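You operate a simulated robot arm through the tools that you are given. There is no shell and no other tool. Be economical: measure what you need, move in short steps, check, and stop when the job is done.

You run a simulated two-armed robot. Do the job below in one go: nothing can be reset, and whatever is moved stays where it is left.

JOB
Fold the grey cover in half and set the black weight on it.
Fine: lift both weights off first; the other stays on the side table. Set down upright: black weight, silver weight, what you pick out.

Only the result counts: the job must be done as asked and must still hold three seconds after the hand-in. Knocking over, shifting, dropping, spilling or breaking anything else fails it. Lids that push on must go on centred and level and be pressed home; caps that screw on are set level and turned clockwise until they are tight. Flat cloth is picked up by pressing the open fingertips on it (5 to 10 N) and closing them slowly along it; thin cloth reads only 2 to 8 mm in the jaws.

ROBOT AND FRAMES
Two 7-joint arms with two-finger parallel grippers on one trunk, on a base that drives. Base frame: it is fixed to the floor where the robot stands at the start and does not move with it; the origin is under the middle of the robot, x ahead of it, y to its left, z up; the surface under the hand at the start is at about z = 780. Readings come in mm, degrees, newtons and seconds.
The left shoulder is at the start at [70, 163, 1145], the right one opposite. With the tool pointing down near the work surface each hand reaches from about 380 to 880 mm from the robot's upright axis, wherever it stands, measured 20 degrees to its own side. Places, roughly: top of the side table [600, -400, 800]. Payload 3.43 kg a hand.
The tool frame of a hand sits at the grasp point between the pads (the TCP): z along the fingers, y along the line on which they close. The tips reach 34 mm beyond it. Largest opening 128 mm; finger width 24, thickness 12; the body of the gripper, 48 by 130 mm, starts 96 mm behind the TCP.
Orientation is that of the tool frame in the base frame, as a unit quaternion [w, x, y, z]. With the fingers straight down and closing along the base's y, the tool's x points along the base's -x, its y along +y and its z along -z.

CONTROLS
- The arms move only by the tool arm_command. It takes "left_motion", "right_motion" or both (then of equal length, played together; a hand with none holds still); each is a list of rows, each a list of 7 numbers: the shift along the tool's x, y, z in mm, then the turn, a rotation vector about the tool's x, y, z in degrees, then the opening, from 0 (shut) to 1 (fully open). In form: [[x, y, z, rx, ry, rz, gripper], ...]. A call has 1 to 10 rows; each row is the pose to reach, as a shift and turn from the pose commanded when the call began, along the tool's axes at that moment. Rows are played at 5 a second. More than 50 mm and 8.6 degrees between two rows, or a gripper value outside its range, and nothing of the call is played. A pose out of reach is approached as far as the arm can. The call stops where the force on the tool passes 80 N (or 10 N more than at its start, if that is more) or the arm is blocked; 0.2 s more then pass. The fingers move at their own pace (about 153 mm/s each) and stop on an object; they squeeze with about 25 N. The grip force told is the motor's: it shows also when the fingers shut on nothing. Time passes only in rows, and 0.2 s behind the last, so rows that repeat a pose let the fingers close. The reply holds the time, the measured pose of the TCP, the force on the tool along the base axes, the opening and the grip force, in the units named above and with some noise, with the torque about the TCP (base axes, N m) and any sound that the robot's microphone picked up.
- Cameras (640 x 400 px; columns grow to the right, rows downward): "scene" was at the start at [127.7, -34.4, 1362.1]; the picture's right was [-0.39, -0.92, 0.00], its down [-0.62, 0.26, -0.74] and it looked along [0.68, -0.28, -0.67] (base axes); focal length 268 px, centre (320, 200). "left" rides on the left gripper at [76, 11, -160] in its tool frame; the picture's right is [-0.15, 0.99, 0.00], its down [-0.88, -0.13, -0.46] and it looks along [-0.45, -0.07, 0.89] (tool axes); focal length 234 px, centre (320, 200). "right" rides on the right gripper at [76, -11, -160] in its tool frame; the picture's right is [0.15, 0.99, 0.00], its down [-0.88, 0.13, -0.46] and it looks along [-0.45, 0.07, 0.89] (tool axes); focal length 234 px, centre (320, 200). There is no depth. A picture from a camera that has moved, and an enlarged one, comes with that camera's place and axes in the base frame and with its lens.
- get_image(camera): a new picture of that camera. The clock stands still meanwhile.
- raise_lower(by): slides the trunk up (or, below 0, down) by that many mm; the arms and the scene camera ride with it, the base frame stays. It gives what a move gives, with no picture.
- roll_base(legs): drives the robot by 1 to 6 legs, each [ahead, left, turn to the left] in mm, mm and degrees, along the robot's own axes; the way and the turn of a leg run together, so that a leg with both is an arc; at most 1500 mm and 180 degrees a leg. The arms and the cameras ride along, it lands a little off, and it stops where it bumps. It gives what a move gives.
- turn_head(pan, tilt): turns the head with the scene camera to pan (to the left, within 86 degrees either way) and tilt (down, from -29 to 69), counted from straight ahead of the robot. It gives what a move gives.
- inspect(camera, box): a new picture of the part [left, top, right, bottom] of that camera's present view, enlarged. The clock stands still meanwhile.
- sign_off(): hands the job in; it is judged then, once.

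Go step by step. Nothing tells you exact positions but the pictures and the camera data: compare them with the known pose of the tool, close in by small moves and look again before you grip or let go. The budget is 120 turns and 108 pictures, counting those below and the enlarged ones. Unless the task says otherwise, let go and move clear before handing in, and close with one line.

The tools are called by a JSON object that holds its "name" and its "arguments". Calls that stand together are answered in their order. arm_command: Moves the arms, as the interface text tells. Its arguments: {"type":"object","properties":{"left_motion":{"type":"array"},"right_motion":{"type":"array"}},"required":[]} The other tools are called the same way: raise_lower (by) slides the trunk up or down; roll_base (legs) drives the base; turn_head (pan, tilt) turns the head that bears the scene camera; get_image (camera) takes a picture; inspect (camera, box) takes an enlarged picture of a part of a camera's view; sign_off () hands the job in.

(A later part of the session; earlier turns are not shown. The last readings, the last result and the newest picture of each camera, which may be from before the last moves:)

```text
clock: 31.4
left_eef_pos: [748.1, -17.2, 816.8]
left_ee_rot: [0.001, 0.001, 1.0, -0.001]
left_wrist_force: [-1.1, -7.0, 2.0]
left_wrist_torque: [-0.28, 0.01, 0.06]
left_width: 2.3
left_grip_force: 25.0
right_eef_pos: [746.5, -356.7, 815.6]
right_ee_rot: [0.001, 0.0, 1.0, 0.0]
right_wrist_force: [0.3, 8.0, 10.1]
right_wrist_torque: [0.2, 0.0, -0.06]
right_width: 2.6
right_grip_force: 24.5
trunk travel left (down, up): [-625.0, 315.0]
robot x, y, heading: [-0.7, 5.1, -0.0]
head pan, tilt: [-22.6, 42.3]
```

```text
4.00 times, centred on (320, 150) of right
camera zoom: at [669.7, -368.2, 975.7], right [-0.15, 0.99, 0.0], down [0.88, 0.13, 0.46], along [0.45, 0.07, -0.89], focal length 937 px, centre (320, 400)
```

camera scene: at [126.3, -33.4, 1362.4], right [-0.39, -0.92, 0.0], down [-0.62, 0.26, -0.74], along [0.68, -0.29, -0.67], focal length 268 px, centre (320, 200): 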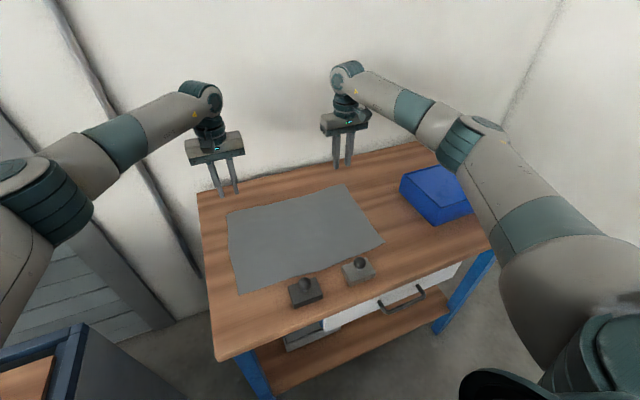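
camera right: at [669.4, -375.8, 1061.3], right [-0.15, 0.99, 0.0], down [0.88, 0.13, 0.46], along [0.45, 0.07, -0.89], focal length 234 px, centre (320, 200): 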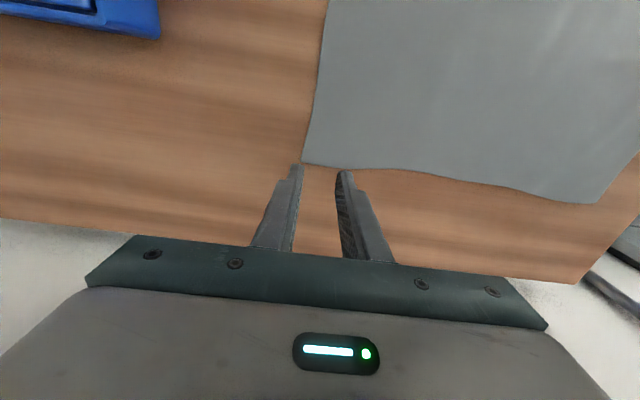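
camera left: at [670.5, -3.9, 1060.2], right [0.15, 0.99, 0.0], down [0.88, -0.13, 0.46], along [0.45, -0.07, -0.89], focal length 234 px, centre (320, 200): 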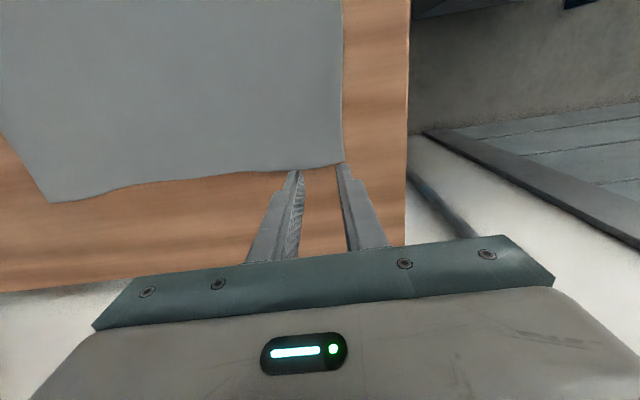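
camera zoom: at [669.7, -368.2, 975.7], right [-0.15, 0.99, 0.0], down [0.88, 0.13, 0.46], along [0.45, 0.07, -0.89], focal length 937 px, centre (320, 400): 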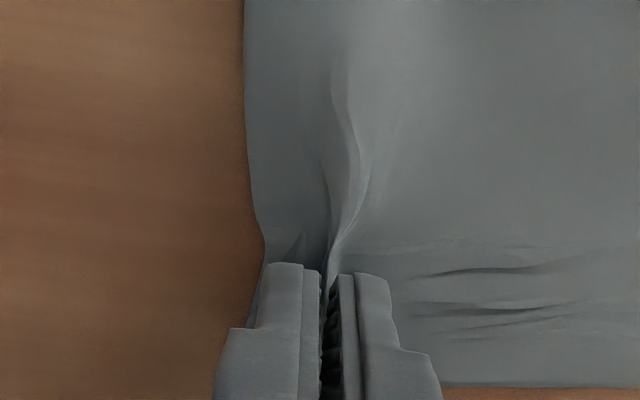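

Cloth is pinched in both jaws (2.3/2.6 mm). I start the fold arc, slowly tilting the fingers as the edge turns over.

{"name": "arm_command", "arguments": {"left_motion": [[-1.2, -2, -17.1, 0, 4.5, 0, 0], [0.8, -3, -33.6, 0, 9, 0, 0], [5.7, -3, -49, 0, 13.5, 0, 0], [13.4, -3, -63, 0, 18, 0, 0], [13.4, -3, -63, 0, 18, 0, 0]], "right_motion": [[-1.2, 2, -17.1, 0, 4.5, 0, 0], [0.8, 3, -33.6, 0, 9, 0, 0], [5.7, 3, -49, 0, 13.5, 0, 0], [13.4, 3, -63, 0, 18, 0, 0], [13.4, 3, -63, 0, 18, 0, 0]]}}

{"name": "get_image", "arguments": {"camera": "scene"}}

```text
clock: 32.6
left_eef_pos: [727.0, -15.4, 872.4]
left_ee_rot: [-0.138, 0.0, 0.991, 0.0]
left_wrist_force: [0.0, -5.7, 0.6]
left_wrist_torque: [-0.18, 0.0, 0.06]
left_width: 2.5
left_grip_force: 25.2
left hand out of reach, approached as far as the arm can: row 3, 4, 5
right_eef_pos: [733.4, -354.7, 876.3]
right_ee_rot: [-0.156, 0.0, 0.988, 0.001]
right_wrist_force: [-0.2, 6.1, -0.1]
right_wrist_torque: [0.18, -0.02, -0.15]
right_width: 2.3
right_grip_force: 25.5
trunk travel left (down, up): [-625.0, 315.0]
robot x, y, heading: [-2.8, 1.7, -0.3]
head pan, tilt: [-22.6, 42.3]
```

```text
79 pictures are left
camera scene: at [127.6, -35.7, 1362.1], right [-0.39, -0.92, 0.0], down [-0.62, 0.26, -0.74], along [0.68, -0.28, -0.67], focal length 268 px, centre (320, 200)
```

scene: 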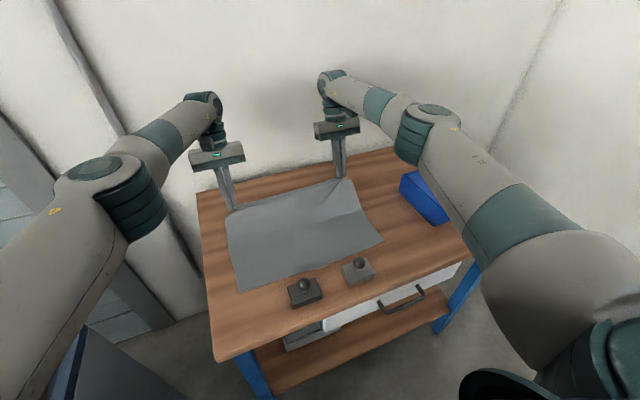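

The cloth is lifting nicely; the left arm just can't tilt that far out there. I continue the arc, adding the tilt once nearer.

{"name": "arm_command", "arguments": {"left_motion": [[16.1, -2, -8.5, 0, 0, 0, 0], [33.7, -4, -14.6, 0, 0, 0, 0], [52.5, -4, -18, 0, 0, 0, 0], [71.7, -4, -18.6, 0, 0, 0, 0], [88.7, -4, -16.5, 0, 4, 0, 0], [105.5, -4, -11.6, 0, 8, 0, 0], [105.5, -4, -11.6, 0, 8, 0, 0]], "right_motion": [[16.1, 2, -8.5, 0, 0, 0, 0], [33.7, 4, -14.6, 0, 0, 0, 0], [52.5, 4, -18, 0, 0, 0, 0], [71.7, 4, -18.6, 0, 0, 0, 0], [88.7, 4, -16.5, 0, 4, 0, 0], [105.5, 4, -11.6, 0, 8, 0, 0], [105.5, 4, -11.6, 0, 8, 0, 0]]}}

{"name": "get_image", "arguments": {"camera": "scene"}}

```text
clock: 34.2
left_eef_pos: [631.2, -17.6, 914.9]
left_ee_rot: [-0.226, 0.001, 0.974, 0.0]
left_wrist_force: [0.4, -1.0, 0.4]
left_wrist_torque: [0.0, 0.01, 0.01]
left_width: 2.4
left_grip_force: 25.0
right_eef_pos: [636.5, -350.6, 920.3]
right_ee_rot: [-0.226, 0.0, 0.974, 0.0]
right_wrist_force: [-0.4, -0.7, -0.8]
right_wrist_torque: [0.03, 0.03, -0.02]
right_width: 2.2
right_grip_force: 24.8
trunk travel left (down, up): [-625.0, 315.0]
robot x, y, heading: [-0.4, 2.1, -0.1]
head pan, tilt: [-22.6, 42.3]
```

```text
78 pictures are left
camera scene: at [127.9, -34.3, 1362.1], right [-0.39, -0.92, 0.0], down [-0.62, 0.26, -0.74], along [0.68, -0.28, -0.67], focal length 268 px, centre (320, 200)
```

scene: 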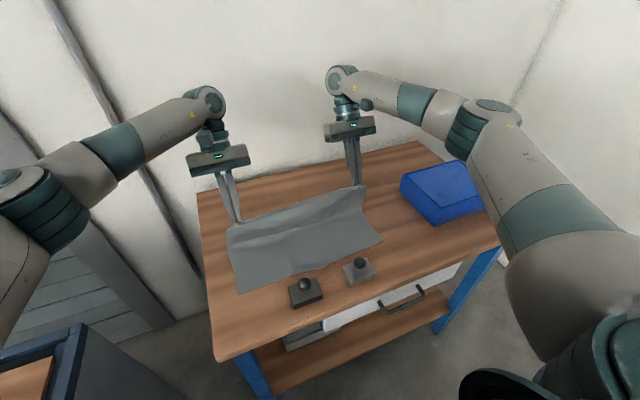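

Fold is progressing well with cloth slack gone. Continuing the arc down toward the near edge, stopping about 50 mm above to check.

{"name": "arm_command", "arguments": {"left_motion": [[12, 1, 0.2, 0, 4, 0, 0], [24.9, 2, 12.3, 0, 8, 0, 0], [36, 3, 26.6, 0, 12, 0, 0], [44.7, 4, 42.6, 0, 16, 0, 0], [51.5, 5, 59.9, 0, 19, 0, 0], [57.2, 6, 77.2, 0, 19, 0, 0], [59.9, 7, 94.9, 0, 19, 0, 0], [59.9, 7, 94.9, 0, 19, 0, 0]], "right_motion": [[14.4, 1, 7.4, 0, 4, 0, 0], [27.3, 2, 19.5, 0, 8, 0, 0], [38.4, 3, 33.8, 0, 12, 0, 0], [47.1, 4, 49.8, 0, 16, 0, 0], [53.9, 5, 67.1, 0, 19, 0, 0], [59.6, 6, 84.4, 0, 19, 0, 0], [62.3, 7, 102.1, 0, 19, 0, 0], [62.3, 7, 102.1, 0, 19, 0, 0]]}}

{"name": "inspect", "arguments": {"camera": "scene", "box": [180, 150, 436, 310]}}

{"name": "get_image", "arguments": {"camera": "left"}}

{"name": "get_image", "arguments": {"camera": "right"}}

```text
clock: 36.0
left_eef_pos: [534.6, -11.3, 857.3]
left_ee_rot: [-0.384, 0.0, 0.924, 0.0]
left_wrist_force: [0.0, -0.6, -1.4]
left_wrist_torque: [0.01, 0.01, 0.03]
left_width: 2.4
left_grip_force: 25.1
right_eef_pos: [537.0, -344.2, 855.9]
right_ee_rot: [-0.382, 0.001, 0.924, 0.0]
right_wrist_force: [0.1, 0.3, 0.9]
right_wrist_torque: [0.0, -0.03, -0.02]
right_width: 2.5
right_grip_force: 24.9
trunk travel left (down, up): [-625.0, 315.0]
robot x, y, heading: [1.7, -1.9, 0.2]
head pan, tilt: [-22.6, 42.3]
```

```text
2.50 times, centred on (308, 230) of scene
camera zoom: at [127.6, -34.3, 1362.2], right [-0.39, -0.92, 0.0], down [-0.62, 0.26, -0.74], along [0.68, -0.28, -0.67], focal length 670 px, centre (350, 125)
```

zoom: 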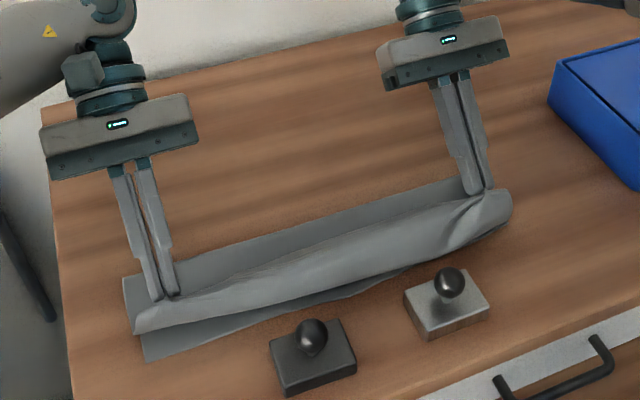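

```text
76 pictures are left
camera left: at [595.0, 0.5, 1023.3], right [0.1, 0.99, -0.1], down [0.94, -0.13, -0.3], along [-0.31, -0.07, -0.95], focal length 234 px, centre (320, 200)
```

left: 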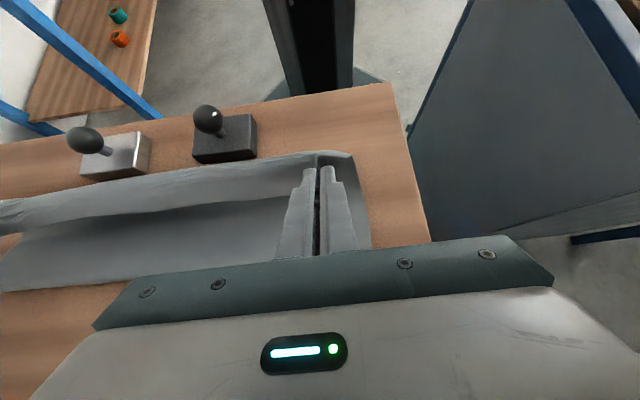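

```text
75 pictures are left
camera right: at [595.0, -354.7, 1023.1], right [-0.1, 0.99, 0.1], down [0.94, 0.13, -0.3], along [-0.31, 0.07, -0.95], focal length 234 px, centre (320, 200)
```

right: 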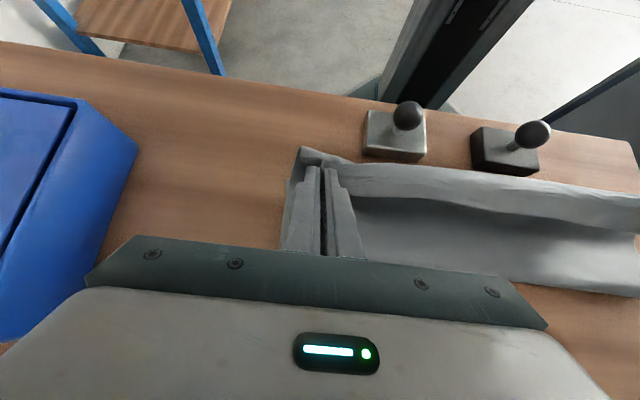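

The flap is slack: the limp cloth peeled up at the fold line, so the crease sits at x≈575 instead of 623, and my tilt was the wrong way. I'll reverse and lay the edge back out, then re-grip closer to the rim.

{"name": "arm_command", "arguments": {"left_motion": [[5.8, 0, -21.8, 0, -7, 0, 0], [11.8, -1, -50.6, 0, -15, 0, 0], [6.5, -2, -81.5, 0, -23, 0, 0], [-11.2, -3, -107, 0, -31, 0, 0], [-37.5, -4, -124.4, 0, -38, 0, 0], [-71.2, -5, -134.4, 0, -45, 0, 0], [-107.9, -6, -140.1, 0, -45, 0, 0], [-145.4, -6, -138, 0, -45, 0, 0], [-170.9, -6, -130.9, 0, -45, 0, 0], [-170.9, -6, -130.9, 0, -45, 0, 0]], "right_motion": [[8.4, 0, -21, 0, -7, 0, 0], [14.4, -1, -49.8, 0, -15, 0, 0], [9.1, -2, -80.7, 0, -23, 0, 0], [-8.6, -3, -106.2, 0, -31, 0, 0], [-34.9, -4, -123.6, 0, -38, 0, 0], [-68.6, -6, -133.6, 0, -45, 0, 0], [-105.3, -8, -139.3, 0, -45, 0, 0], [-142.8, -8, -137.2, 0, -45, 0, 0], [-168.3, -8, -130.1, 0, -45, 0, 0], [-168.3, -8, -130.1, 0, -45, 0, 0]]}}

{"name": "inspect", "arguments": {"camera": "scene", "box": [180, 150, 436, 310]}}

```text
clock: 38.2
left_eef_pos: [749.9, -16.3, 828.8]
left_ee_rot: [0.001, 0.001, 1.0, 0.0]
left_wrist_force: [0.0, -1.6, 1.1]
left_wrist_torque: [-0.04, -0.01, 0.04]
left_width: 2.4
left_grip_force: 25.1
right_eef_pos: [746.2, -351.5, 830.6]
right_ee_rot: [0.0, 0.0, 1.0, 0.0]
right_wrist_force: [0.1, 1.9, 0.2]
right_wrist_torque: [0.02, -0.03, -0.01]
right_width: 2.0
right_grip_force: 24.6
trunk travel left (down, up): [-625.0, 315.0]
robot x, y, heading: [-1.4, -0.3, 0.0]
head pan, tilt: [-22.6, 42.3]
```

```text
2.50 times, centred on (308, 230) of scene
camera zoom: at [127.2, -34.3, 1362.2], right [-0.39, -0.92, 0.0], down [-0.62, 0.26, -0.74], along [0.68, -0.28, -0.67], focal length 670 px, centre (350, 125)
```

zoom: 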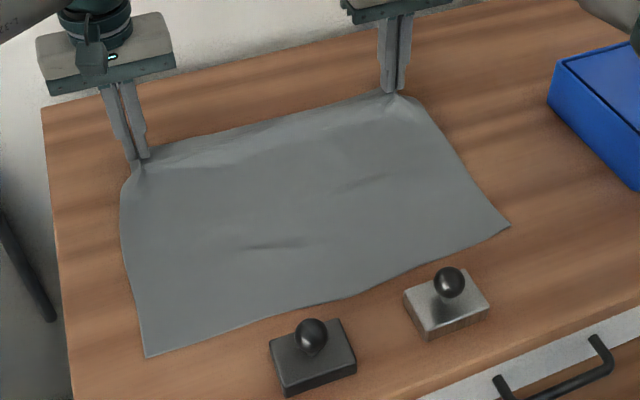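

The cloth lies flat again. Lower, open to spread it, and lift slightly.

{"name": "arm_command", "arguments": {"left_motion": [[0, 0, 6, 0, 0, 0, 0], [0, 0, 12, 0, 0, 0, 0], [0, 0, 12, 0, 0, 0, 0.05], [0, 0, 12, 0, 0, 0, 0.12], [0, 0, 12, 0, 0, 0, 0.22], [0, 0, 12, 0, 0, 0, 0.22], [0, 0, 5, 0, 0, 0, 0.22], [0, 0, -15, 0, 0, 0, 0.22], [-13, 0, -15, 0, 0, 0, 0.22], [-13, 0, -15, 0, 0, 0, 0.22]], "right_motion": [[0, 0, 6, 0, 0, 0, 0], [0, 0, 13, 0, 0, 0, 0], [0, 0, 13, 0, 0, 0, 0.05], [0, 0, 13, 0, 0, 0, 0.12], [0, 0, 13, 0, 0, 0, 0.22], [0, 0, 13, 0, 0, 0, 0.22], [0, 0, 5, 0, 0, 0, 0.22], [0, 0, -15, 0, 0, 0, 0.22], [-14, 0, -15, 0, 0, 0, 0.22], [-14, 0, -15, 0, 0, 0, 0.22]]}}

{"name": "inspect", "arguments": {"camera": "left", "box": [192, 60, 448, 220]}}

{"name": "inspect", "arguments": {"camera": "right", "box": [192, 60, 448, 220]}}

```text
clock: 40.4
left_eef_pos: [761.7, -17.3, 844.7]
left_ee_rot: [0.001, 0.0, 1.0, -0.001]
left_wrist_force: [0.0, -0.4, 0.2]
left_wrist_torque: [0.05, -0.02, 0.03]
left_width: 28.1
left_grip_force: 0.0
right_eef_pos: [760.8, -351.5, 845.7]
right_ee_rot: [-0.001, 0.0, 1.0, 0.0]
right_wrist_force: [-0.7, 0.7, 0.1]
right_wrist_torque: [-0.03, 0.02, 0.04]
right_width: 28.4
right_grip_force: 0.1
trunk travel left (down, up): [-625.0, 315.0]
robot x, y, heading: [0.5, -2.9, -0.3]
head pan, tilt: [-22.6, 42.3]
```

```text
2.50 times, centred on (320, 140) of left
camera zoom: at [685.8, -5.6, 1004.4], right [0.15, 0.99, 0.0], down [0.88, -0.13, 0.46], along [0.45, -0.07, -0.89], focal length 585 px, centre (320, 350)
```

zoom: 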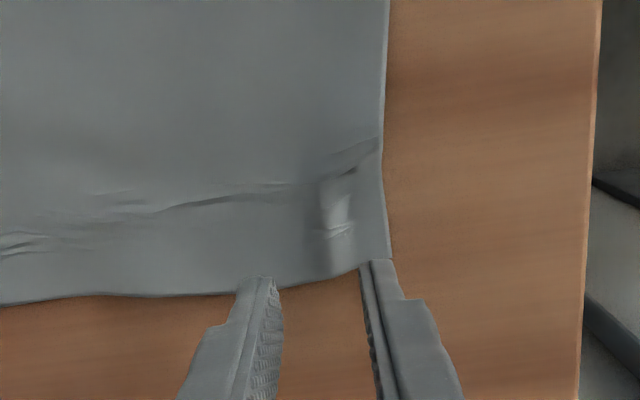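

```text
2.50 times, centred on (320, 140) of right
camera zoom: at [684.3, -362.5, 1005.0], right [-0.15, 0.99, 0.0], down [0.88, 0.13, 0.46], along [0.45, 0.07, -0.89], focal length 585 px, centre (320, 350)
```

zoom: 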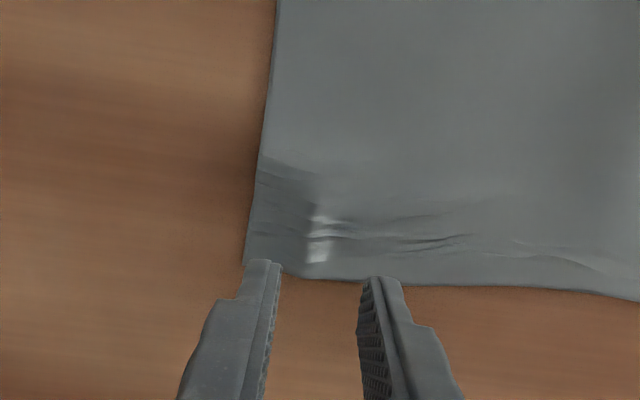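

Edge is at x≈764; fingers now cover ~12 mm of cloth. Descend and press.

{"name": "arm_command", "arguments": {"left_motion": [[-2, 0, 15, 0, 0, 0, 0.22], [-2, 0, 26, 0, 0, 0, 0.22], [-2, 0, 28.5, 0, 0, 0, 0.22], [-2, 0, 28.5, 0, 0, 0, 0.22]], "right_motion": [[-2, 0, 15, 0, 0, 0, 0.22], [-2, 0, 26, 0, 0, 0, 0.22], [-2, 0, 28.5, 0, 0, 0, 0.22], [-2, 0, 28.5, 0, 0, 0, 0.22]]}}

{"name": "arm_command", "arguments": {"left_motion": [[0, 0, 0.7, 0, 0, 0, 0.22], [0, 0, 0.7, 0, 0, 0, 0.22]], "right_motion": [[0, 0, 0.7, 0, 0, 0, 0.22], [0, 0, 0.7, 0, 0, 0, 0.22]]}}

```text
clock: 41.4
left_eef_pos: [763.4, -17.0, 816.3]
left_ee_rot: [0.001, 0.0, 1.0, 0.0]
left_wrist_force: [0.4, 0.3, 3.6]
left_wrist_torque: [0.03, -0.02, 0.01]
left_width: 28.0
left_grip_force: 0.0
right_eef_pos: [763.2, -351.3, 816.6]
right_ee_rot: [0.0, 0.0, 1.0, -0.001]
right_wrist_force: [-0.7, 0.6, 0.2]
right_wrist_torque: [0.0, -0.01, -0.01]
right_width: 27.8
right_grip_force: 0.0
trunk travel left (down, up): [-625.0, 315.0]
robot x, y, heading: [1.4, -0.4, -0.2]
head pan, tilt: [-22.6, 42.3]
```

```text
clock: 42.0
left_eef_pos: [764.3, -17.3, 816.3]
left_ee_rot: [0.001, 0.0, 1.0, 0.001]
left_wrist_force: [2.4, 0.8, 8.4]
left_wrist_torque: [0.06, -0.03, -0.01]
left_width: 28.0
left_grip_force: 0.0
right_eef_pos: [763.2, -351.7, 815.6]
right_ee_rot: [0.0, 0.001, 1.0, 0.0]
right_wrist_force: [0.7, -0.4, 2.1]
right_wrist_torque: [-0.01, 0.01, 0.03]
right_width: 28.0
right_grip_force: 0.1
trunk travel left (down, up): [-625.0, 315.0]
robot x, y, heading: [1.9, -1.4, -0.0]
head pan, tilt: [-22.6, 42.3]
```

{"name": "arm_command", "arguments": {"left_motion": [[0, 0, 0, 0, 0, 0, 0.22], [0, 0, 0, 0, 0, 0, 0.19], [0, 0, 0, 0, 0, 0, 0.16], [0, 0, 0, 0, 0, 0, 0.13], [0, 0, 0, 0, 0, 0, 0.1], [0, 0, 0, 0, 0, 0, 0.07], [0, 0, 0, 0, 0, 0, 0.04], [0, 0, 0, 0, 0, 0, 0.02], [0, 0, 0, 0, 0, 0, 0], [0, 0, 0, 0, 0, 0, 0]], "right_motion": [[0, 0, 0.6, 0, 0, 0, 0.22], [0, 0, 0.6, 0, 0, 0, 0.19], [0, 0, 0.6, 0, 0, 0, 0.16], [0, 0, 0.6, 0, 0, 0, 0.13], [0, 0, 0.6, 0, 0, 0, 0.1], [0, 0, 0.6, 0, 0, 0, 0.07], [0, 0, 0.6, 0, 0, 0, 0.04], [0, 0, 0.6, 0, 0, 0, 0.02], [0, 0, 0.6, 0, 0, 0, 0], [0, 0, 0.6, 0, 0, 0, 0]]}}

{"name": "inspect", "arguments": {"camera": "left", "box": [240, 100, 400, 200]}}

{"name": "inspect", "arguments": {"camera": "right", "box": [240, 100, 400, 200]}}

```text
clock: 44.2
left_eef_pos: [761.9, -17.0, 815.8]
left_ee_rot: [0.001, 0.0, 1.0, 0.0]
left_wrist_force: [-0.8, -1.3, 12.0]
left_wrist_torque: [-0.04, 0.04, 0.0]
left_width: 2.2
left_grip_force: 24.9
right_eef_pos: [763.6, -351.1, 817.0]
right_ee_rot: [0.0, 0.0, 1.0, -0.001]
right_wrist_force: [0.1, 1.4, 2.0]
right_wrist_torque: [0.03, -0.02, -0.04]
right_width: 2.5
right_grip_force: 24.4
trunk travel left (down, up): [-625.0, 315.0]
robot x, y, heading: [1.6, 1.9, -0.0]
head pan, tilt: [-22.6, 42.3]
```

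```text
4.00 times, centred on (320, 150) of left
camera zoom: at [686.9, -5.2, 975.8], right [0.15, 0.99, 0.0], down [0.88, -0.13, 0.46], along [0.45, -0.07, -0.89], focal length 937 px, centre (320, 400)
```

zoom: 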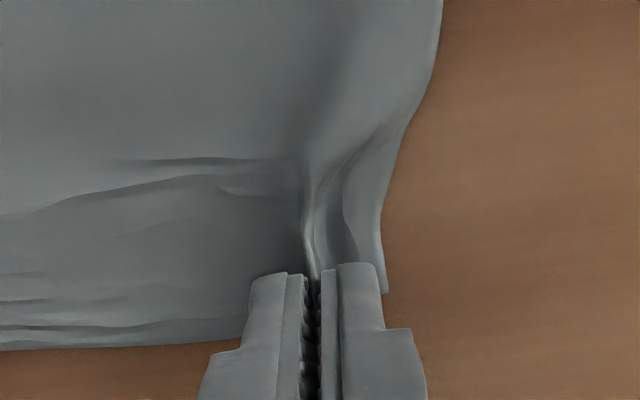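

```text
4.00 times, centred on (320, 150) of right
camera zoom: at [685.4, -362.2, 975.9], right [-0.15, 0.99, 0.0], down [0.88, 0.13, 0.46], along [0.45, 0.07, -0.89], focal length 937 px, centre (320, 400)
```

zoom: 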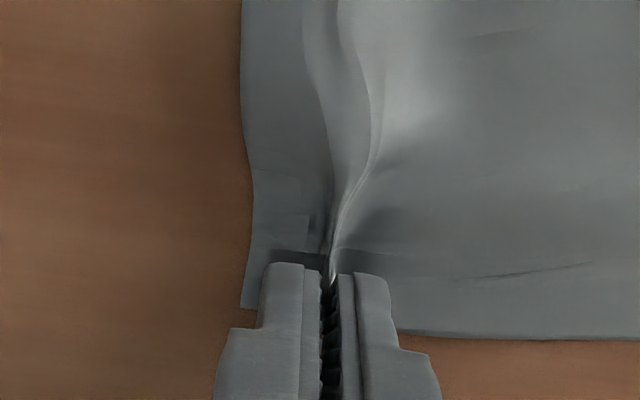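

Both grips hold near the rim now. Lift diagonally (limp-cloth path) to above the fold line at x≈624.

{"name": "arm_command", "arguments": {"left_motion": [[18, 0, -17, 0, 0, 0, 0], [36, -1, -34, 0, 0, 0, 0], [54, -1, -51, 0, 0, 0, 0], [72, -1, -68, 0, 0, 0, 0], [90, -1, -86, 0, 0, 0, 0], [108, -1, -104, 0, 0, 0, 0], [126, -1, -122, 0, 0, 0, 0], [126, -1, -122, 0, 0, 0, 0]], "right_motion": [[18, 0, -17, 0, 0, 0, 0], [36, 1, -34, 0, 0, 0, 0], [54, 1, -51, 0, 0, 0, 0], [72, 1, -68, 0, 0, 0, 0], [90, 1, -86, 0, 0, 0, 0], [108, 1, -104, 0, 0, 0, 0], [126, 1, -122, 0, 0, 0, 0], [126, 1, -122, 0, 0, 0, 0]]}}

{"name": "inspect", "arguments": {"camera": "scene", "box": [180, 150, 436, 310]}}

{"name": "get_image", "arguments": {"camera": "left"}}

```text
clock: 46.0
left_eef_pos: [638.0, -19.0, 935.0]
left_ee_rot: [-0.001, 0.0, 1.0, -0.001]
left_wrist_force: [1.1, 0.1, 0.2]
left_wrist_torque: [0.0, 0.01, 0.02]
left_width: 2.2
left_grip_force: 24.9
right_eef_pos: [638.7, -350.3, 934.4]
right_ee_rot: [-0.002, 0.0, 1.0, 0.0]
right_wrist_force: [0.6, -0.5, 0.7]
right_wrist_torque: [-0.01, 0.02, -0.01]
right_width: 2.3
right_grip_force: 24.8
trunk travel left (down, up): [-625.0, 315.0]
robot x, y, heading: [-1.3, 1.6, 0.1]
head pan, tilt: [-22.6, 42.3]
```

```text
2.50 times, centred on (308, 230) of scene
camera zoom: at [128.9, -34.3, 1362.0], right [-0.39, -0.92, 0.0], down [-0.62, 0.26, -0.74], along [0.68, -0.28, -0.67], focal length 670 px, centre (350, 125)
```

zoom: 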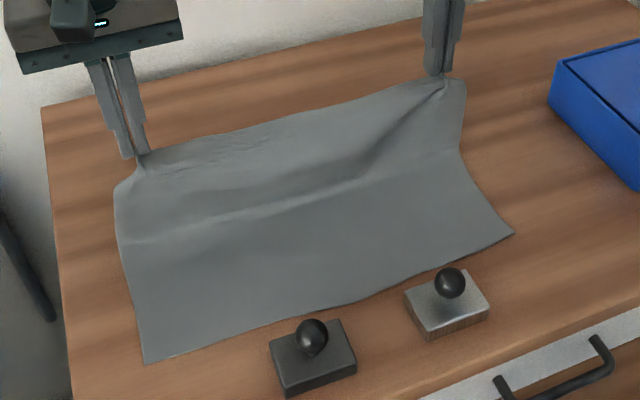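

```text
68 pictures are left
camera left: at [563.1, -7.0, 1095.8], right [0.15, 0.99, 0.0], down [0.88, -0.13, 0.45], along [0.45, -0.07, -0.89], focal length 234 px, centre (320, 200)
```

left: 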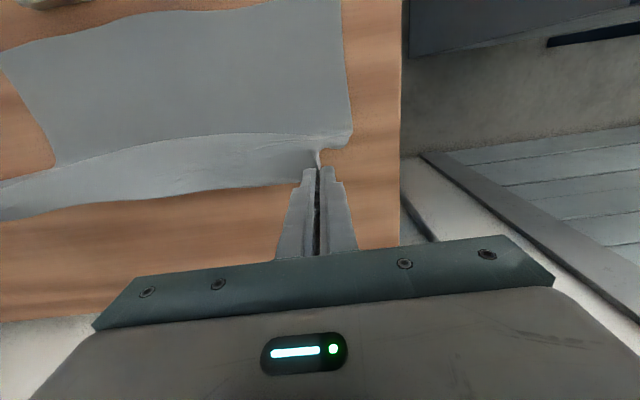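

The crease line sits at x≈628 as wanted, flap hanging vertical. Now lay it down diagonally toward the near edge.

{"name": "arm_command", "arguments": {"left_motion": [[16, 1, 15, 0, 0, 0, 0], [32, 2, 30, 0, 0, 0, 0], [48, 3, 45, 0, 0, 0, 0], [64, 4, 59, 0, 0, 0, 0], [80, 5, 73, 0, 0, 0, 0], [96, 6, 86, 0, 0, 0, 0], [96, 6, 86, 0, 0, 0, 0]], "right_motion": [[16, 1, 15, 0, 0, 0, 0], [32, 2, 30, 0, 0, 0, 0], [48, 3, 45, 0, 0, 0, 0], [64, 4, 59, 0, 0, 0, 0], [80, 5, 73, 0, 0, 0, 0], [96, 6, 86, 0, 0, 0, 0], [96, 6, 86, 0, 0, 0, 0]]}}

{"name": "inspect", "arguments": {"camera": "scene", "box": [180, 150, 436, 310]}}

{"name": "get_image", "arguments": {"camera": "left"}}

```text
clock: 47.6
left_eef_pos: [541.8, -11.6, 848.5]
left_ee_rot: [0.0, 0.0, 1.0, 0.001]
left_wrist_force: [0.7, -0.9, -0.9]
left_wrist_torque: [-0.01, 0.02, -0.02]
left_width: 2.6
left_grip_force: 24.7
right_eef_pos: [542.0, -345.6, 850.8]
right_ee_rot: [0.0, 0.0, 1.0, 0.0]
right_wrist_force: [0.7, 0.6, -0.4]
right_wrist_torque: [-0.03, 0.0, -0.01]
right_width: 2.4
right_grip_force: 25.8
trunk travel left (down, up): [-625.0, 315.0]
robot x, y, heading: [-0.9, 2.1, -0.3]
head pan, tilt: [-22.6, 42.3]
```

```text
2.50 times, centred on (308, 230) of scene
camera zoom: at [128.1, -34.2, 1362.1], right [-0.39, -0.92, 0.0], down [-0.62, 0.26, -0.74], along [0.68, -0.28, -0.67], focal length 670 px, centre (350, 125)
```

zoom: 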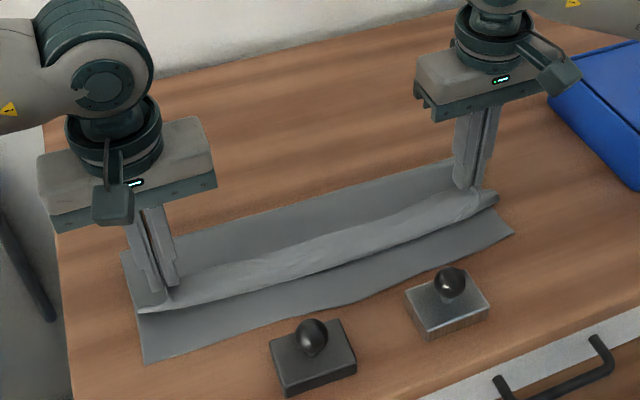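

```text
66 pictures are left
camera left: at [466.4, -0.2, 1010.1], right [0.15, 0.99, 0.0], down [0.88, -0.13, 0.46], along [0.45, -0.07, -0.89], focal length 234 px, centre (320, 200)
```

left: 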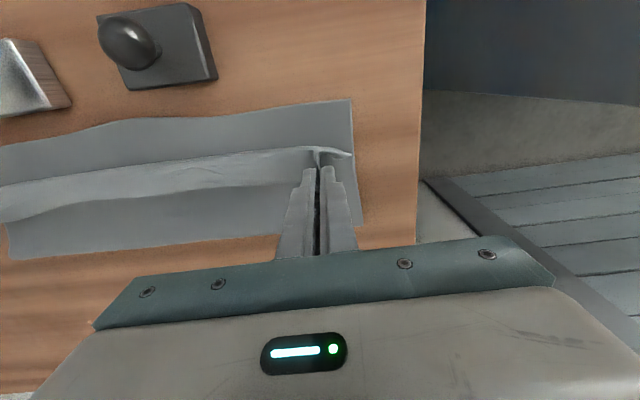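

The crease crept to ~x=605–619; the path was slightly too high. I'll back up to re-lay it, then come down on a lower path.

{"name": "arm_command", "arguments": {"left_motion": [[-16, 0, -13, 0, 0, 0, 0], [-32, 0, -26, 0, 0, 0, 0], [-48, 0, -39, 0, 0, 0, 0], [-64, 0, -52, 0, 0, 0, 0], [-80, 0, -62, 0, 0, 0, 0], [-97, 0, -68, 0, 0, 0, 0], [-117, 0, -68, 0, 0, 0, 0], [-117, 0, -68, 0, 0, 0, 0]], "right_motion": [[-16, 0, -13, 0, 0, 0, 0], [-32, 0, -26, 0, 0, 0, 0], [-48, 0, -39, 0, 0, 0, 0], [-64, 0, -52, 0, 0, 0, 0], [-80, 0, -62, 0, 0, 0, 0], [-97, 0, -68, 0, 0, 0, 0], [-117, 0, -68, 0, 0, 0, 0], [-117, 0, -68, 0, 0, 0, 0]]}}

{"name": "inspect", "arguments": {"camera": "scene", "box": [180, 150, 436, 310]}}

```text
clock: 49.4
left_eef_pos: [658.7, -13.3, 918.3]
left_ee_rot: [0.0, -0.001, 1.0, -0.001]
left_wrist_force: [-0.3, -0.3, -0.1]
left_wrist_torque: [0.0, -0.01, -0.05]
left_width: 2.3
left_grip_force: 25.3
right_eef_pos: [659.6, -345.8, 919.3]
right_ee_rot: [-0.001, 0.0, 1.0, 0.0]
right_wrist_force: [-0.5, -0.7, 0.7]
right_wrist_torque: [0.0, 0.01, 0.01]
right_width: 2.1
right_grip_force: 24.8
trunk travel left (down, up): [-625.0, 315.0]
robot x, y, heading: [3.3, 1.9, -0.2]
head pan, tilt: [-22.6, 42.3]
```

```text
2.50 times, centred on (308, 230) of scene
camera zoom: at [127.0, -34.4, 1362.2], right [-0.39, -0.92, 0.0], down [-0.62, 0.26, -0.74], along [0.68, -0.28, -0.67], focal length 670 px, centre (350, 125)
```

zoom: 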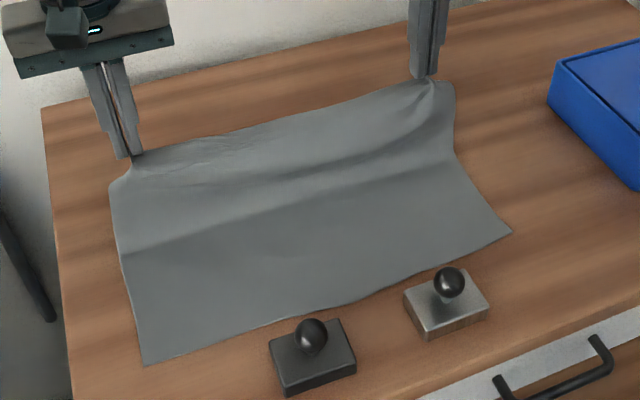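

{"name": "arm_command", "arguments": {"left_motion": [[14, 0, 7, 0, 0, 0, 0], [31, 0, 17, 0, 0, 0, 0], [49, 0, 33, 0, 0, 0, 0], [67, 0, 50, 0, 0, 0, 0], [85, 0, 67, 0, 0, 0, 0], [103, 0, 83, 0, 0, 0, 0], [103, 0, 83, 0, 0, 0, 0]], "right_motion": [[14, 0, 7, 0, 0, 0, 0], [31, 0, 17, 0, 0, 0, 0], [49, 0, 33, 0, 0, 0, 0], [67, 0, 50, 0, 0, 0, 0], [85, 0, 67, 0, 0, 0, 0], [103, 0, 83, 0, 0, 0, 0], [103, 0, 83, 0, 0, 0, 0]]}}

{"name": "inspect", "arguments": {"camera": "scene", "box": [180, 150, 436, 310]}}

{"name": "get_image", "arguments": {"camera": "right"}}

```text
clock: 51.0
left_eef_pos: [555.4, -12.3, 834.7]
left_ee_rot: [0.001, 0.0, 1.0, 0.0]
left_wrist_force: [1.2, -0.7, 0.6]
left_wrist_torque: [-0.01, 0.02, -0.03]
left_width: 2.3
left_grip_force: 24.6
right_eef_pos: [554.8, -344.6, 834.7]
right_ee_rot: [0.0, 0.0, 1.0, 0.0]
right_wrist_force: [0.5, -0.1, -0.8]
right_wrist_torque: [-0.02, 0.02, -0.01]
right_width: 2.0
right_grip_force: 24.8
trunk travel left (down, up): [-625.0, 315.0]
robot x, y, heading: [0.7, -3.0, -0.2]
head pan, tilt: [-22.6, 42.3]
```

```text
2.50 times, centred on (308, 230) of scene
camera zoom: at [128.1, -34.1, 1362.1], right [-0.39, -0.92, 0.0], down [-0.62, 0.26, -0.74], along [0.68, -0.28, -0.67], focal length 670 px, centre (350, 125)
```

zoom: 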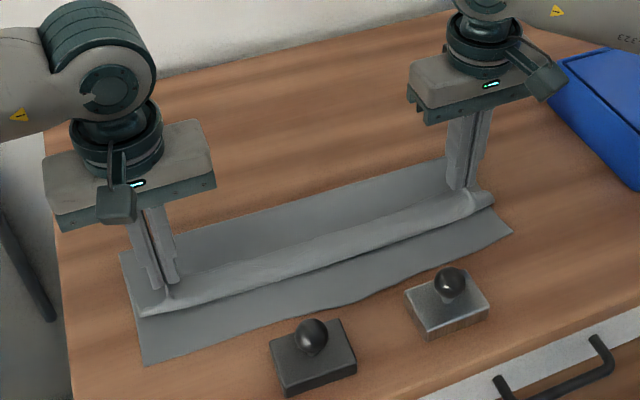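

```text
63 pictures are left
camera right: at [478.7, -356.1, 995.7], right [-0.15, 0.99, 0.0], down [0.88, 0.13, 0.46], along [0.45, 0.07, -0.89], focal length 234 px, centre (320, 200)
```

right: 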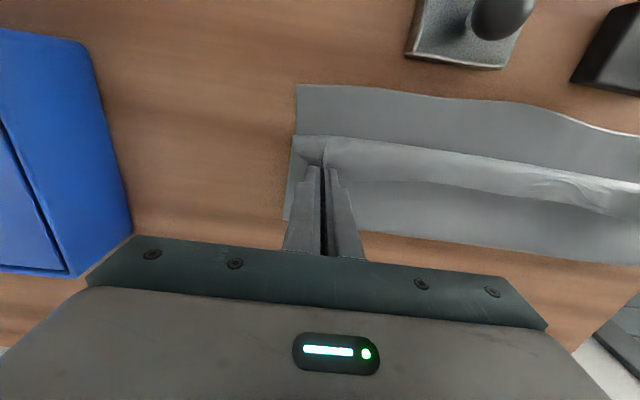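

Crease now at ~x=615–620, good. Pull the edge forward low and bring it down at the near edge.

{"name": "arm_command", "arguments": {"left_motion": [[14, 0, 5, 0, 0, 0, 0], [28, 0, 8, 0, 0, 0, 0], [42, 0, 10, 0, 0, 0, 0], [55, 0, 11, 0, 0, 0, 0], [55, 0, 14, 0, 0, 0, 0], [55, 0, 14, 0, 0, 0, 0]], "right_motion": [[14, 0, 5, 0, 0, 0, 0], [28, 0, 8, 0, 0, 0, 0], [42, 0, 10, 0, 0, 0, 0], [55, 0, 11, 0, 0, 0, 0], [55, 0, 14, 0, 0, 0, 0], [55, 0, 14, 0, 0, 0, 0]]}}

{"name": "inspect", "arguments": {"camera": "scene", "box": [180, 150, 436, 310]}}

{"name": "get_image", "arguments": {"camera": "right"}}

{"name": "get_image", "arguments": {"camera": "left"}}

```text
clock: 52.4
left_eef_pos: [500.7, -13.1, 821.7]
left_ee_rot: [0.0, 0.0, 1.0, -0.001]
left_wrist_force: [-0.2, -1.3, 2.4]
left_wrist_torque: [-0.04, 0.0, 0.01]
left_width: 2.3
left_grip_force: 25.4
right_eef_pos: [499.8, -344.1, 822.2]
right_ee_rot: [0.0, -0.001, 1.0, 0.0]
right_wrist_force: [-0.2, 0.8, 1.8]
right_wrist_torque: [0.01, 0.01, -0.01]
right_width: 2.0
right_grip_force: 25.0
trunk travel left (down, up): [-625.0, 315.0]
robot x, y, heading: [-0.1, -3.9, 0.0]
head pan, tilt: [-22.6, 42.3]
```

```text
2.50 times, centred on (308, 230) of scene
camera zoom: at [127.2, -34.3, 1362.2], right [-0.39, -0.92, 0.0], down [-0.62, 0.26, -0.74], along [0.68, -0.28, -0.67], focal length 670 px, centre (350, 125)
```

zoom: 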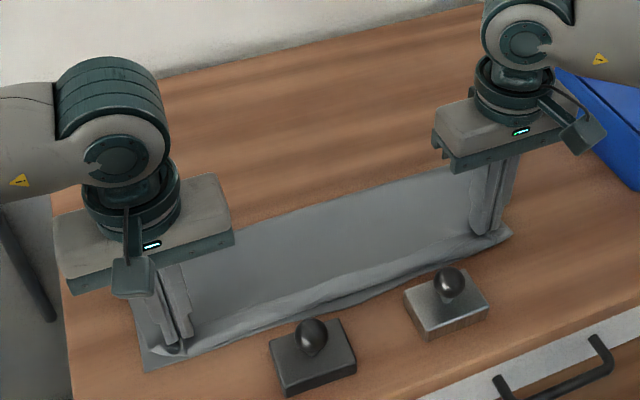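

```text
61 pictures are left
camera right: at [423.2, -356.2, 982.2], right [-0.15, 0.99, 0.0], down [0.88, 0.13, 0.46], along [0.45, 0.07, -0.89], focal length 234 px, centre (320, 200)
```

right: 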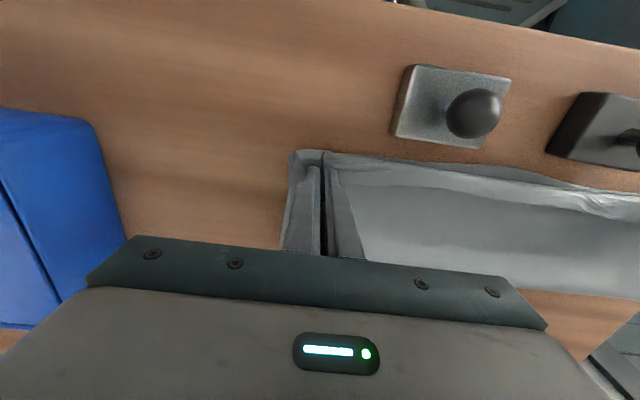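

```text
60 pictures are left
camera left: at [425.0, -0.7, 981.7], right [0.15, 0.99, 0.0], down [0.88, -0.13, 0.46], along [0.45, -0.07, -0.89], focal length 234 px, centre (320, 200)
```

left: 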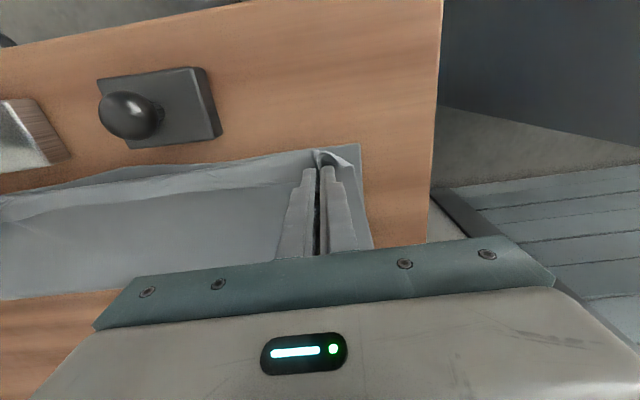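

The crease got dragged to ≈605 during the last pull; I'd like it nearer to 624. Backing up once more to re-lay, lower this time.

{"name": "arm_command", "arguments": {"left_motion": [[-15, 0, -22, 0, 0, 0, 0], [-35, 0, -44, 0, 0, 0, 0], [-65, 0, -64, 0, 0, 0, 0], [-97, 0, -76, 0, 0, 0, 0], [-130, 0, -84, 0, 0, 0, 0], [-158, 0, -80, 0, 0, 0, 0], [-170, 0, -58, 0, 0, 0, 0], [-170, 0, -58, 0, 0, 0, 0]], "right_motion": [[-15, 0, -22, 0, 0, 0, 0], [-35, 0, -44, 0, 0, 0, 0], [-65, 0, -64, 0, 0, 0, 0], [-97, 0, -76, 0, 0, 0, 0], [-130, 0, -84, 0, 0, 0, 0], [-158, 0, -80, 0, 0, 0, 0], [-175, 0, -58, 0, 0, 0, 0], [-175, 0, -58, 0, 0, 0, 0]]}}

{"name": "inspect", "arguments": {"camera": "scene", "box": [180, 150, 436, 310]}}

```text
clock: 54.2
left_eef_pos: [669.7, -11.6, 880.5]
left_ee_rot: [0.0, -0.001, 1.0, 0.001]
left_wrist_force: [-0.2, 0.1, 0.3]
left_wrist_torque: [0.0, 0.0, 0.03]
left_width: 2.1
left_grip_force: 25.2
right_eef_pos: [675.3, -344.0, 879.6]
right_ee_rot: [0.0, -0.001, 1.0, 0.0]
right_wrist_force: [0.2, 0.9, -0.1]
right_wrist_torque: [-0.04, -0.02, 0.01]
right_width: 2.2
right_grip_force: 25.4
trunk travel left (down, up): [-625.0, 315.0]
robot x, y, heading: [-3.1, 2.9, 0.2]
head pan, tilt: [-22.6, 42.3]
```

```text
2.50 times, centred on (308, 230) of scene
camera zoom: at [126.8, -34.3, 1362.3], right [-0.39, -0.92, 0.0], down [-0.62, 0.26, -0.74], along [0.68, -0.28, -0.67], focal length 670 px, centre (350, 125)
```

zoom: 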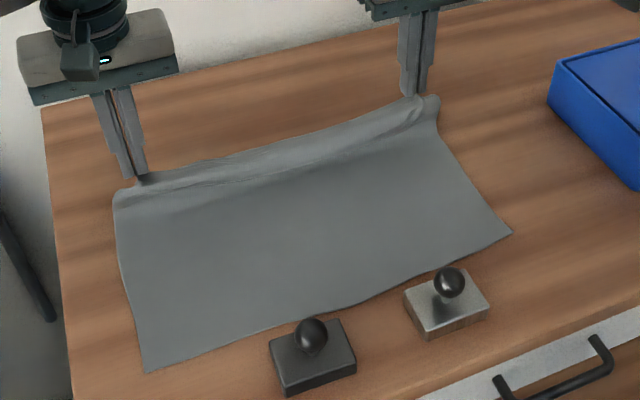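

{"name": "arm_command", "arguments": {"left_motion": [[20, 0, -8, 0, 0, 0, 0], [40, 0, -8, 0, 0, 0, 0], [58, 0, -6, 0, 0, 0, 0], [76, 0, 8, 0, 0, 0, 0], [98, 0, 24, 0, 0, 0, 0], [114, 0, 36, 0, 0, 0, 0], [128, 0, 44, 0, 0, 0, 0], [140, 0, 51, 0, 0, 0, 0], [140, 0, 51, 0, 0, 0, 0]], "right_motion": [[20, 0, -8, 0, 0, 0, 0], [40, 0, -8, 0, 0, 0, 0], [58, 0, -6, 0, 0, 0, 0], [78, 0, 8, 0, 0, 0, 0], [100, 0, 24, 0, 0, 0, 0], [117, 0, 36, 0, 0, 0, 0], [131, 0, 44, 0, 0, 0, 0], [143, 0, 51, 0, 0, 0, 0], [143, 0, 51, 0, 0, 0, 0]]}}

{"name": "inspect", "arguments": {"camera": "scene", "box": [180, 150, 436, 310]}}

{"name": "get_image", "arguments": {"camera": "right"}}

{"name": "get_image", "arguments": {"camera": "left"}}

```text
clock: 56.2
left_eef_pos: [530.9, -11.8, 828.3]
left_ee_rot: [-0.001, 0.0, 1.0, 0.0]
left_wrist_force: [0.0, 0.1, 0.3]
left_wrist_torque: [-0.01, -0.02, 0.04]
left_width: 2.2
left_grip_force: 24.9
right_eef_pos: [532.6, -344.6, 828.6]
right_ee_rot: [0.0, 0.0, 1.0, 0.0]
right_wrist_force: [-0.3, 0.3, -1.1]
right_wrist_torque: [0.0, -0.01, 0.03]
right_width: 2.5
right_grip_force: 24.8
trunk travel left (down, up): [-625.0, 315.0]
robot x, y, heading: [-3.4, 0.2, -0.1]
head pan, tilt: [-22.6, 42.3]
```

```text
2.50 times, centred on (308, 230) of scene
camera zoom: at [128.0, -34.3, 1362.1], right [-0.39, -0.92, 0.0], down [-0.62, 0.26, -0.74], along [0.68, -0.28, -0.67], focal length 670 px, centre (350, 125)
```

zoom: 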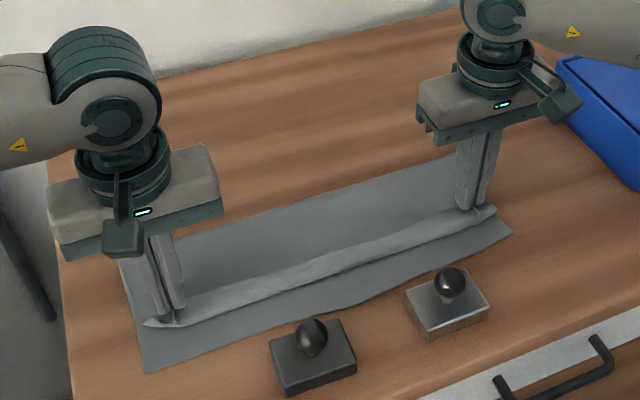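

```text
57 pictures are left
camera right: at [455.8, -355.5, 988.5], right [-0.15, 0.99, 0.0], down [0.88, 0.13, 0.46], along [0.45, 0.07, -0.89], focal length 234 px, centre (320, 200)
```

right: 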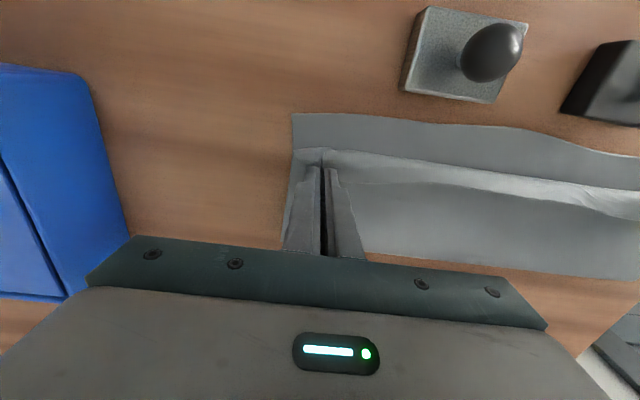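

```text
56 pictures are left
camera left: at [455.2, -0.3, 988.1], right [0.15, 0.99, 0.0], down [0.88, -0.13, 0.46], along [0.45, -0.07, -0.89], focal length 234 px, centre (320, 200)
```

left: 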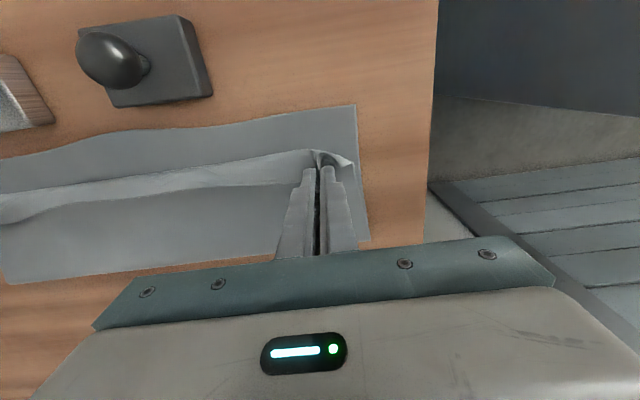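

Crease is at ≈618 now. A modest final pull to x≈513 and down, then slow release.

{"name": "arm_command", "arguments": {"left_motion": [[9, 0, 3, 0, 0, 0, 0], [17, 0, 6, 0, 0, 0, 0], [17, 0, 8, 0, 0, 0, 0], [17, 0, 8, 0, 0, 0, 0]], "right_motion": [[9, 0, 3, 0, 0, 0, 0], [18, 0, 6, 0, 0, 0, 0], [18, 0, 8, 0, 0, 0, 0], [18, 0, 8, 0, 0, 0, 0]]}}

{"name": "get_image", "arguments": {"camera": "right"}}

{"name": "get_image", "arguments": {"camera": "left"}}

```text
clock: 57.2
left_eef_pos: [513.9, -12.1, 820.2]
left_ee_rot: [0.0, 0.001, 1.0, 0.0]
left_wrist_force: [-0.5, -0.8, 1.5]
left_wrist_torque: [-0.02, 0.02, 0.0]
left_width: 2.2
left_grip_force: 24.4
right_eef_pos: [515.0, -344.3, 821.0]
right_ee_rot: [0.0, 0.0, 1.0, 0.0]
right_wrist_force: [0.2, 0.4, 0.4]
right_wrist_torque: [0.02, -0.03, -0.01]
right_width: 2.1
right_grip_force: 25.3
trunk travel left (down, up): [-625.0, 315.0]
robot x, y, heading: [2.4, 2.8, 0.1]
head pan, tilt: [-22.6, 42.3]
```

```text
55 pictures are left
camera right: at [437.5, -355.5, 980.8], right [-0.15, 0.99, 0.0], down [0.88, 0.13, 0.46], along [0.45, 0.07, -0.89], focal length 234 px, centre (320, 200)
```

right: 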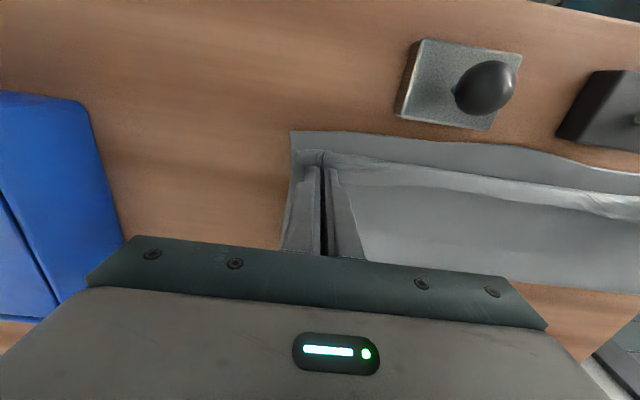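

```text
54 pictures are left
camera left: at [437.9, 0.0, 980.5], right [0.15, 0.99, 0.0], down [0.88, -0.13, 0.46], along [0.45, -0.07, -0.89], focal length 234 px, centre (320, 200)
```

left: 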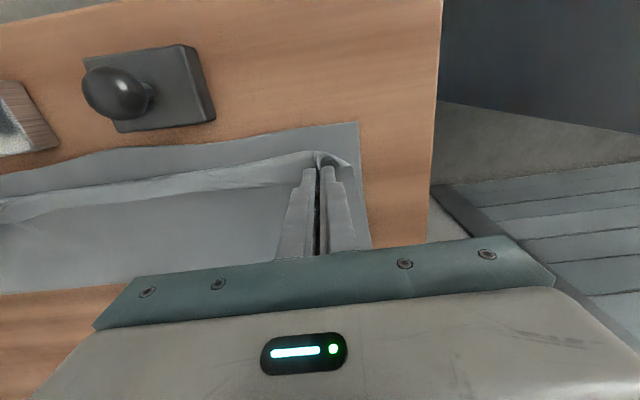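

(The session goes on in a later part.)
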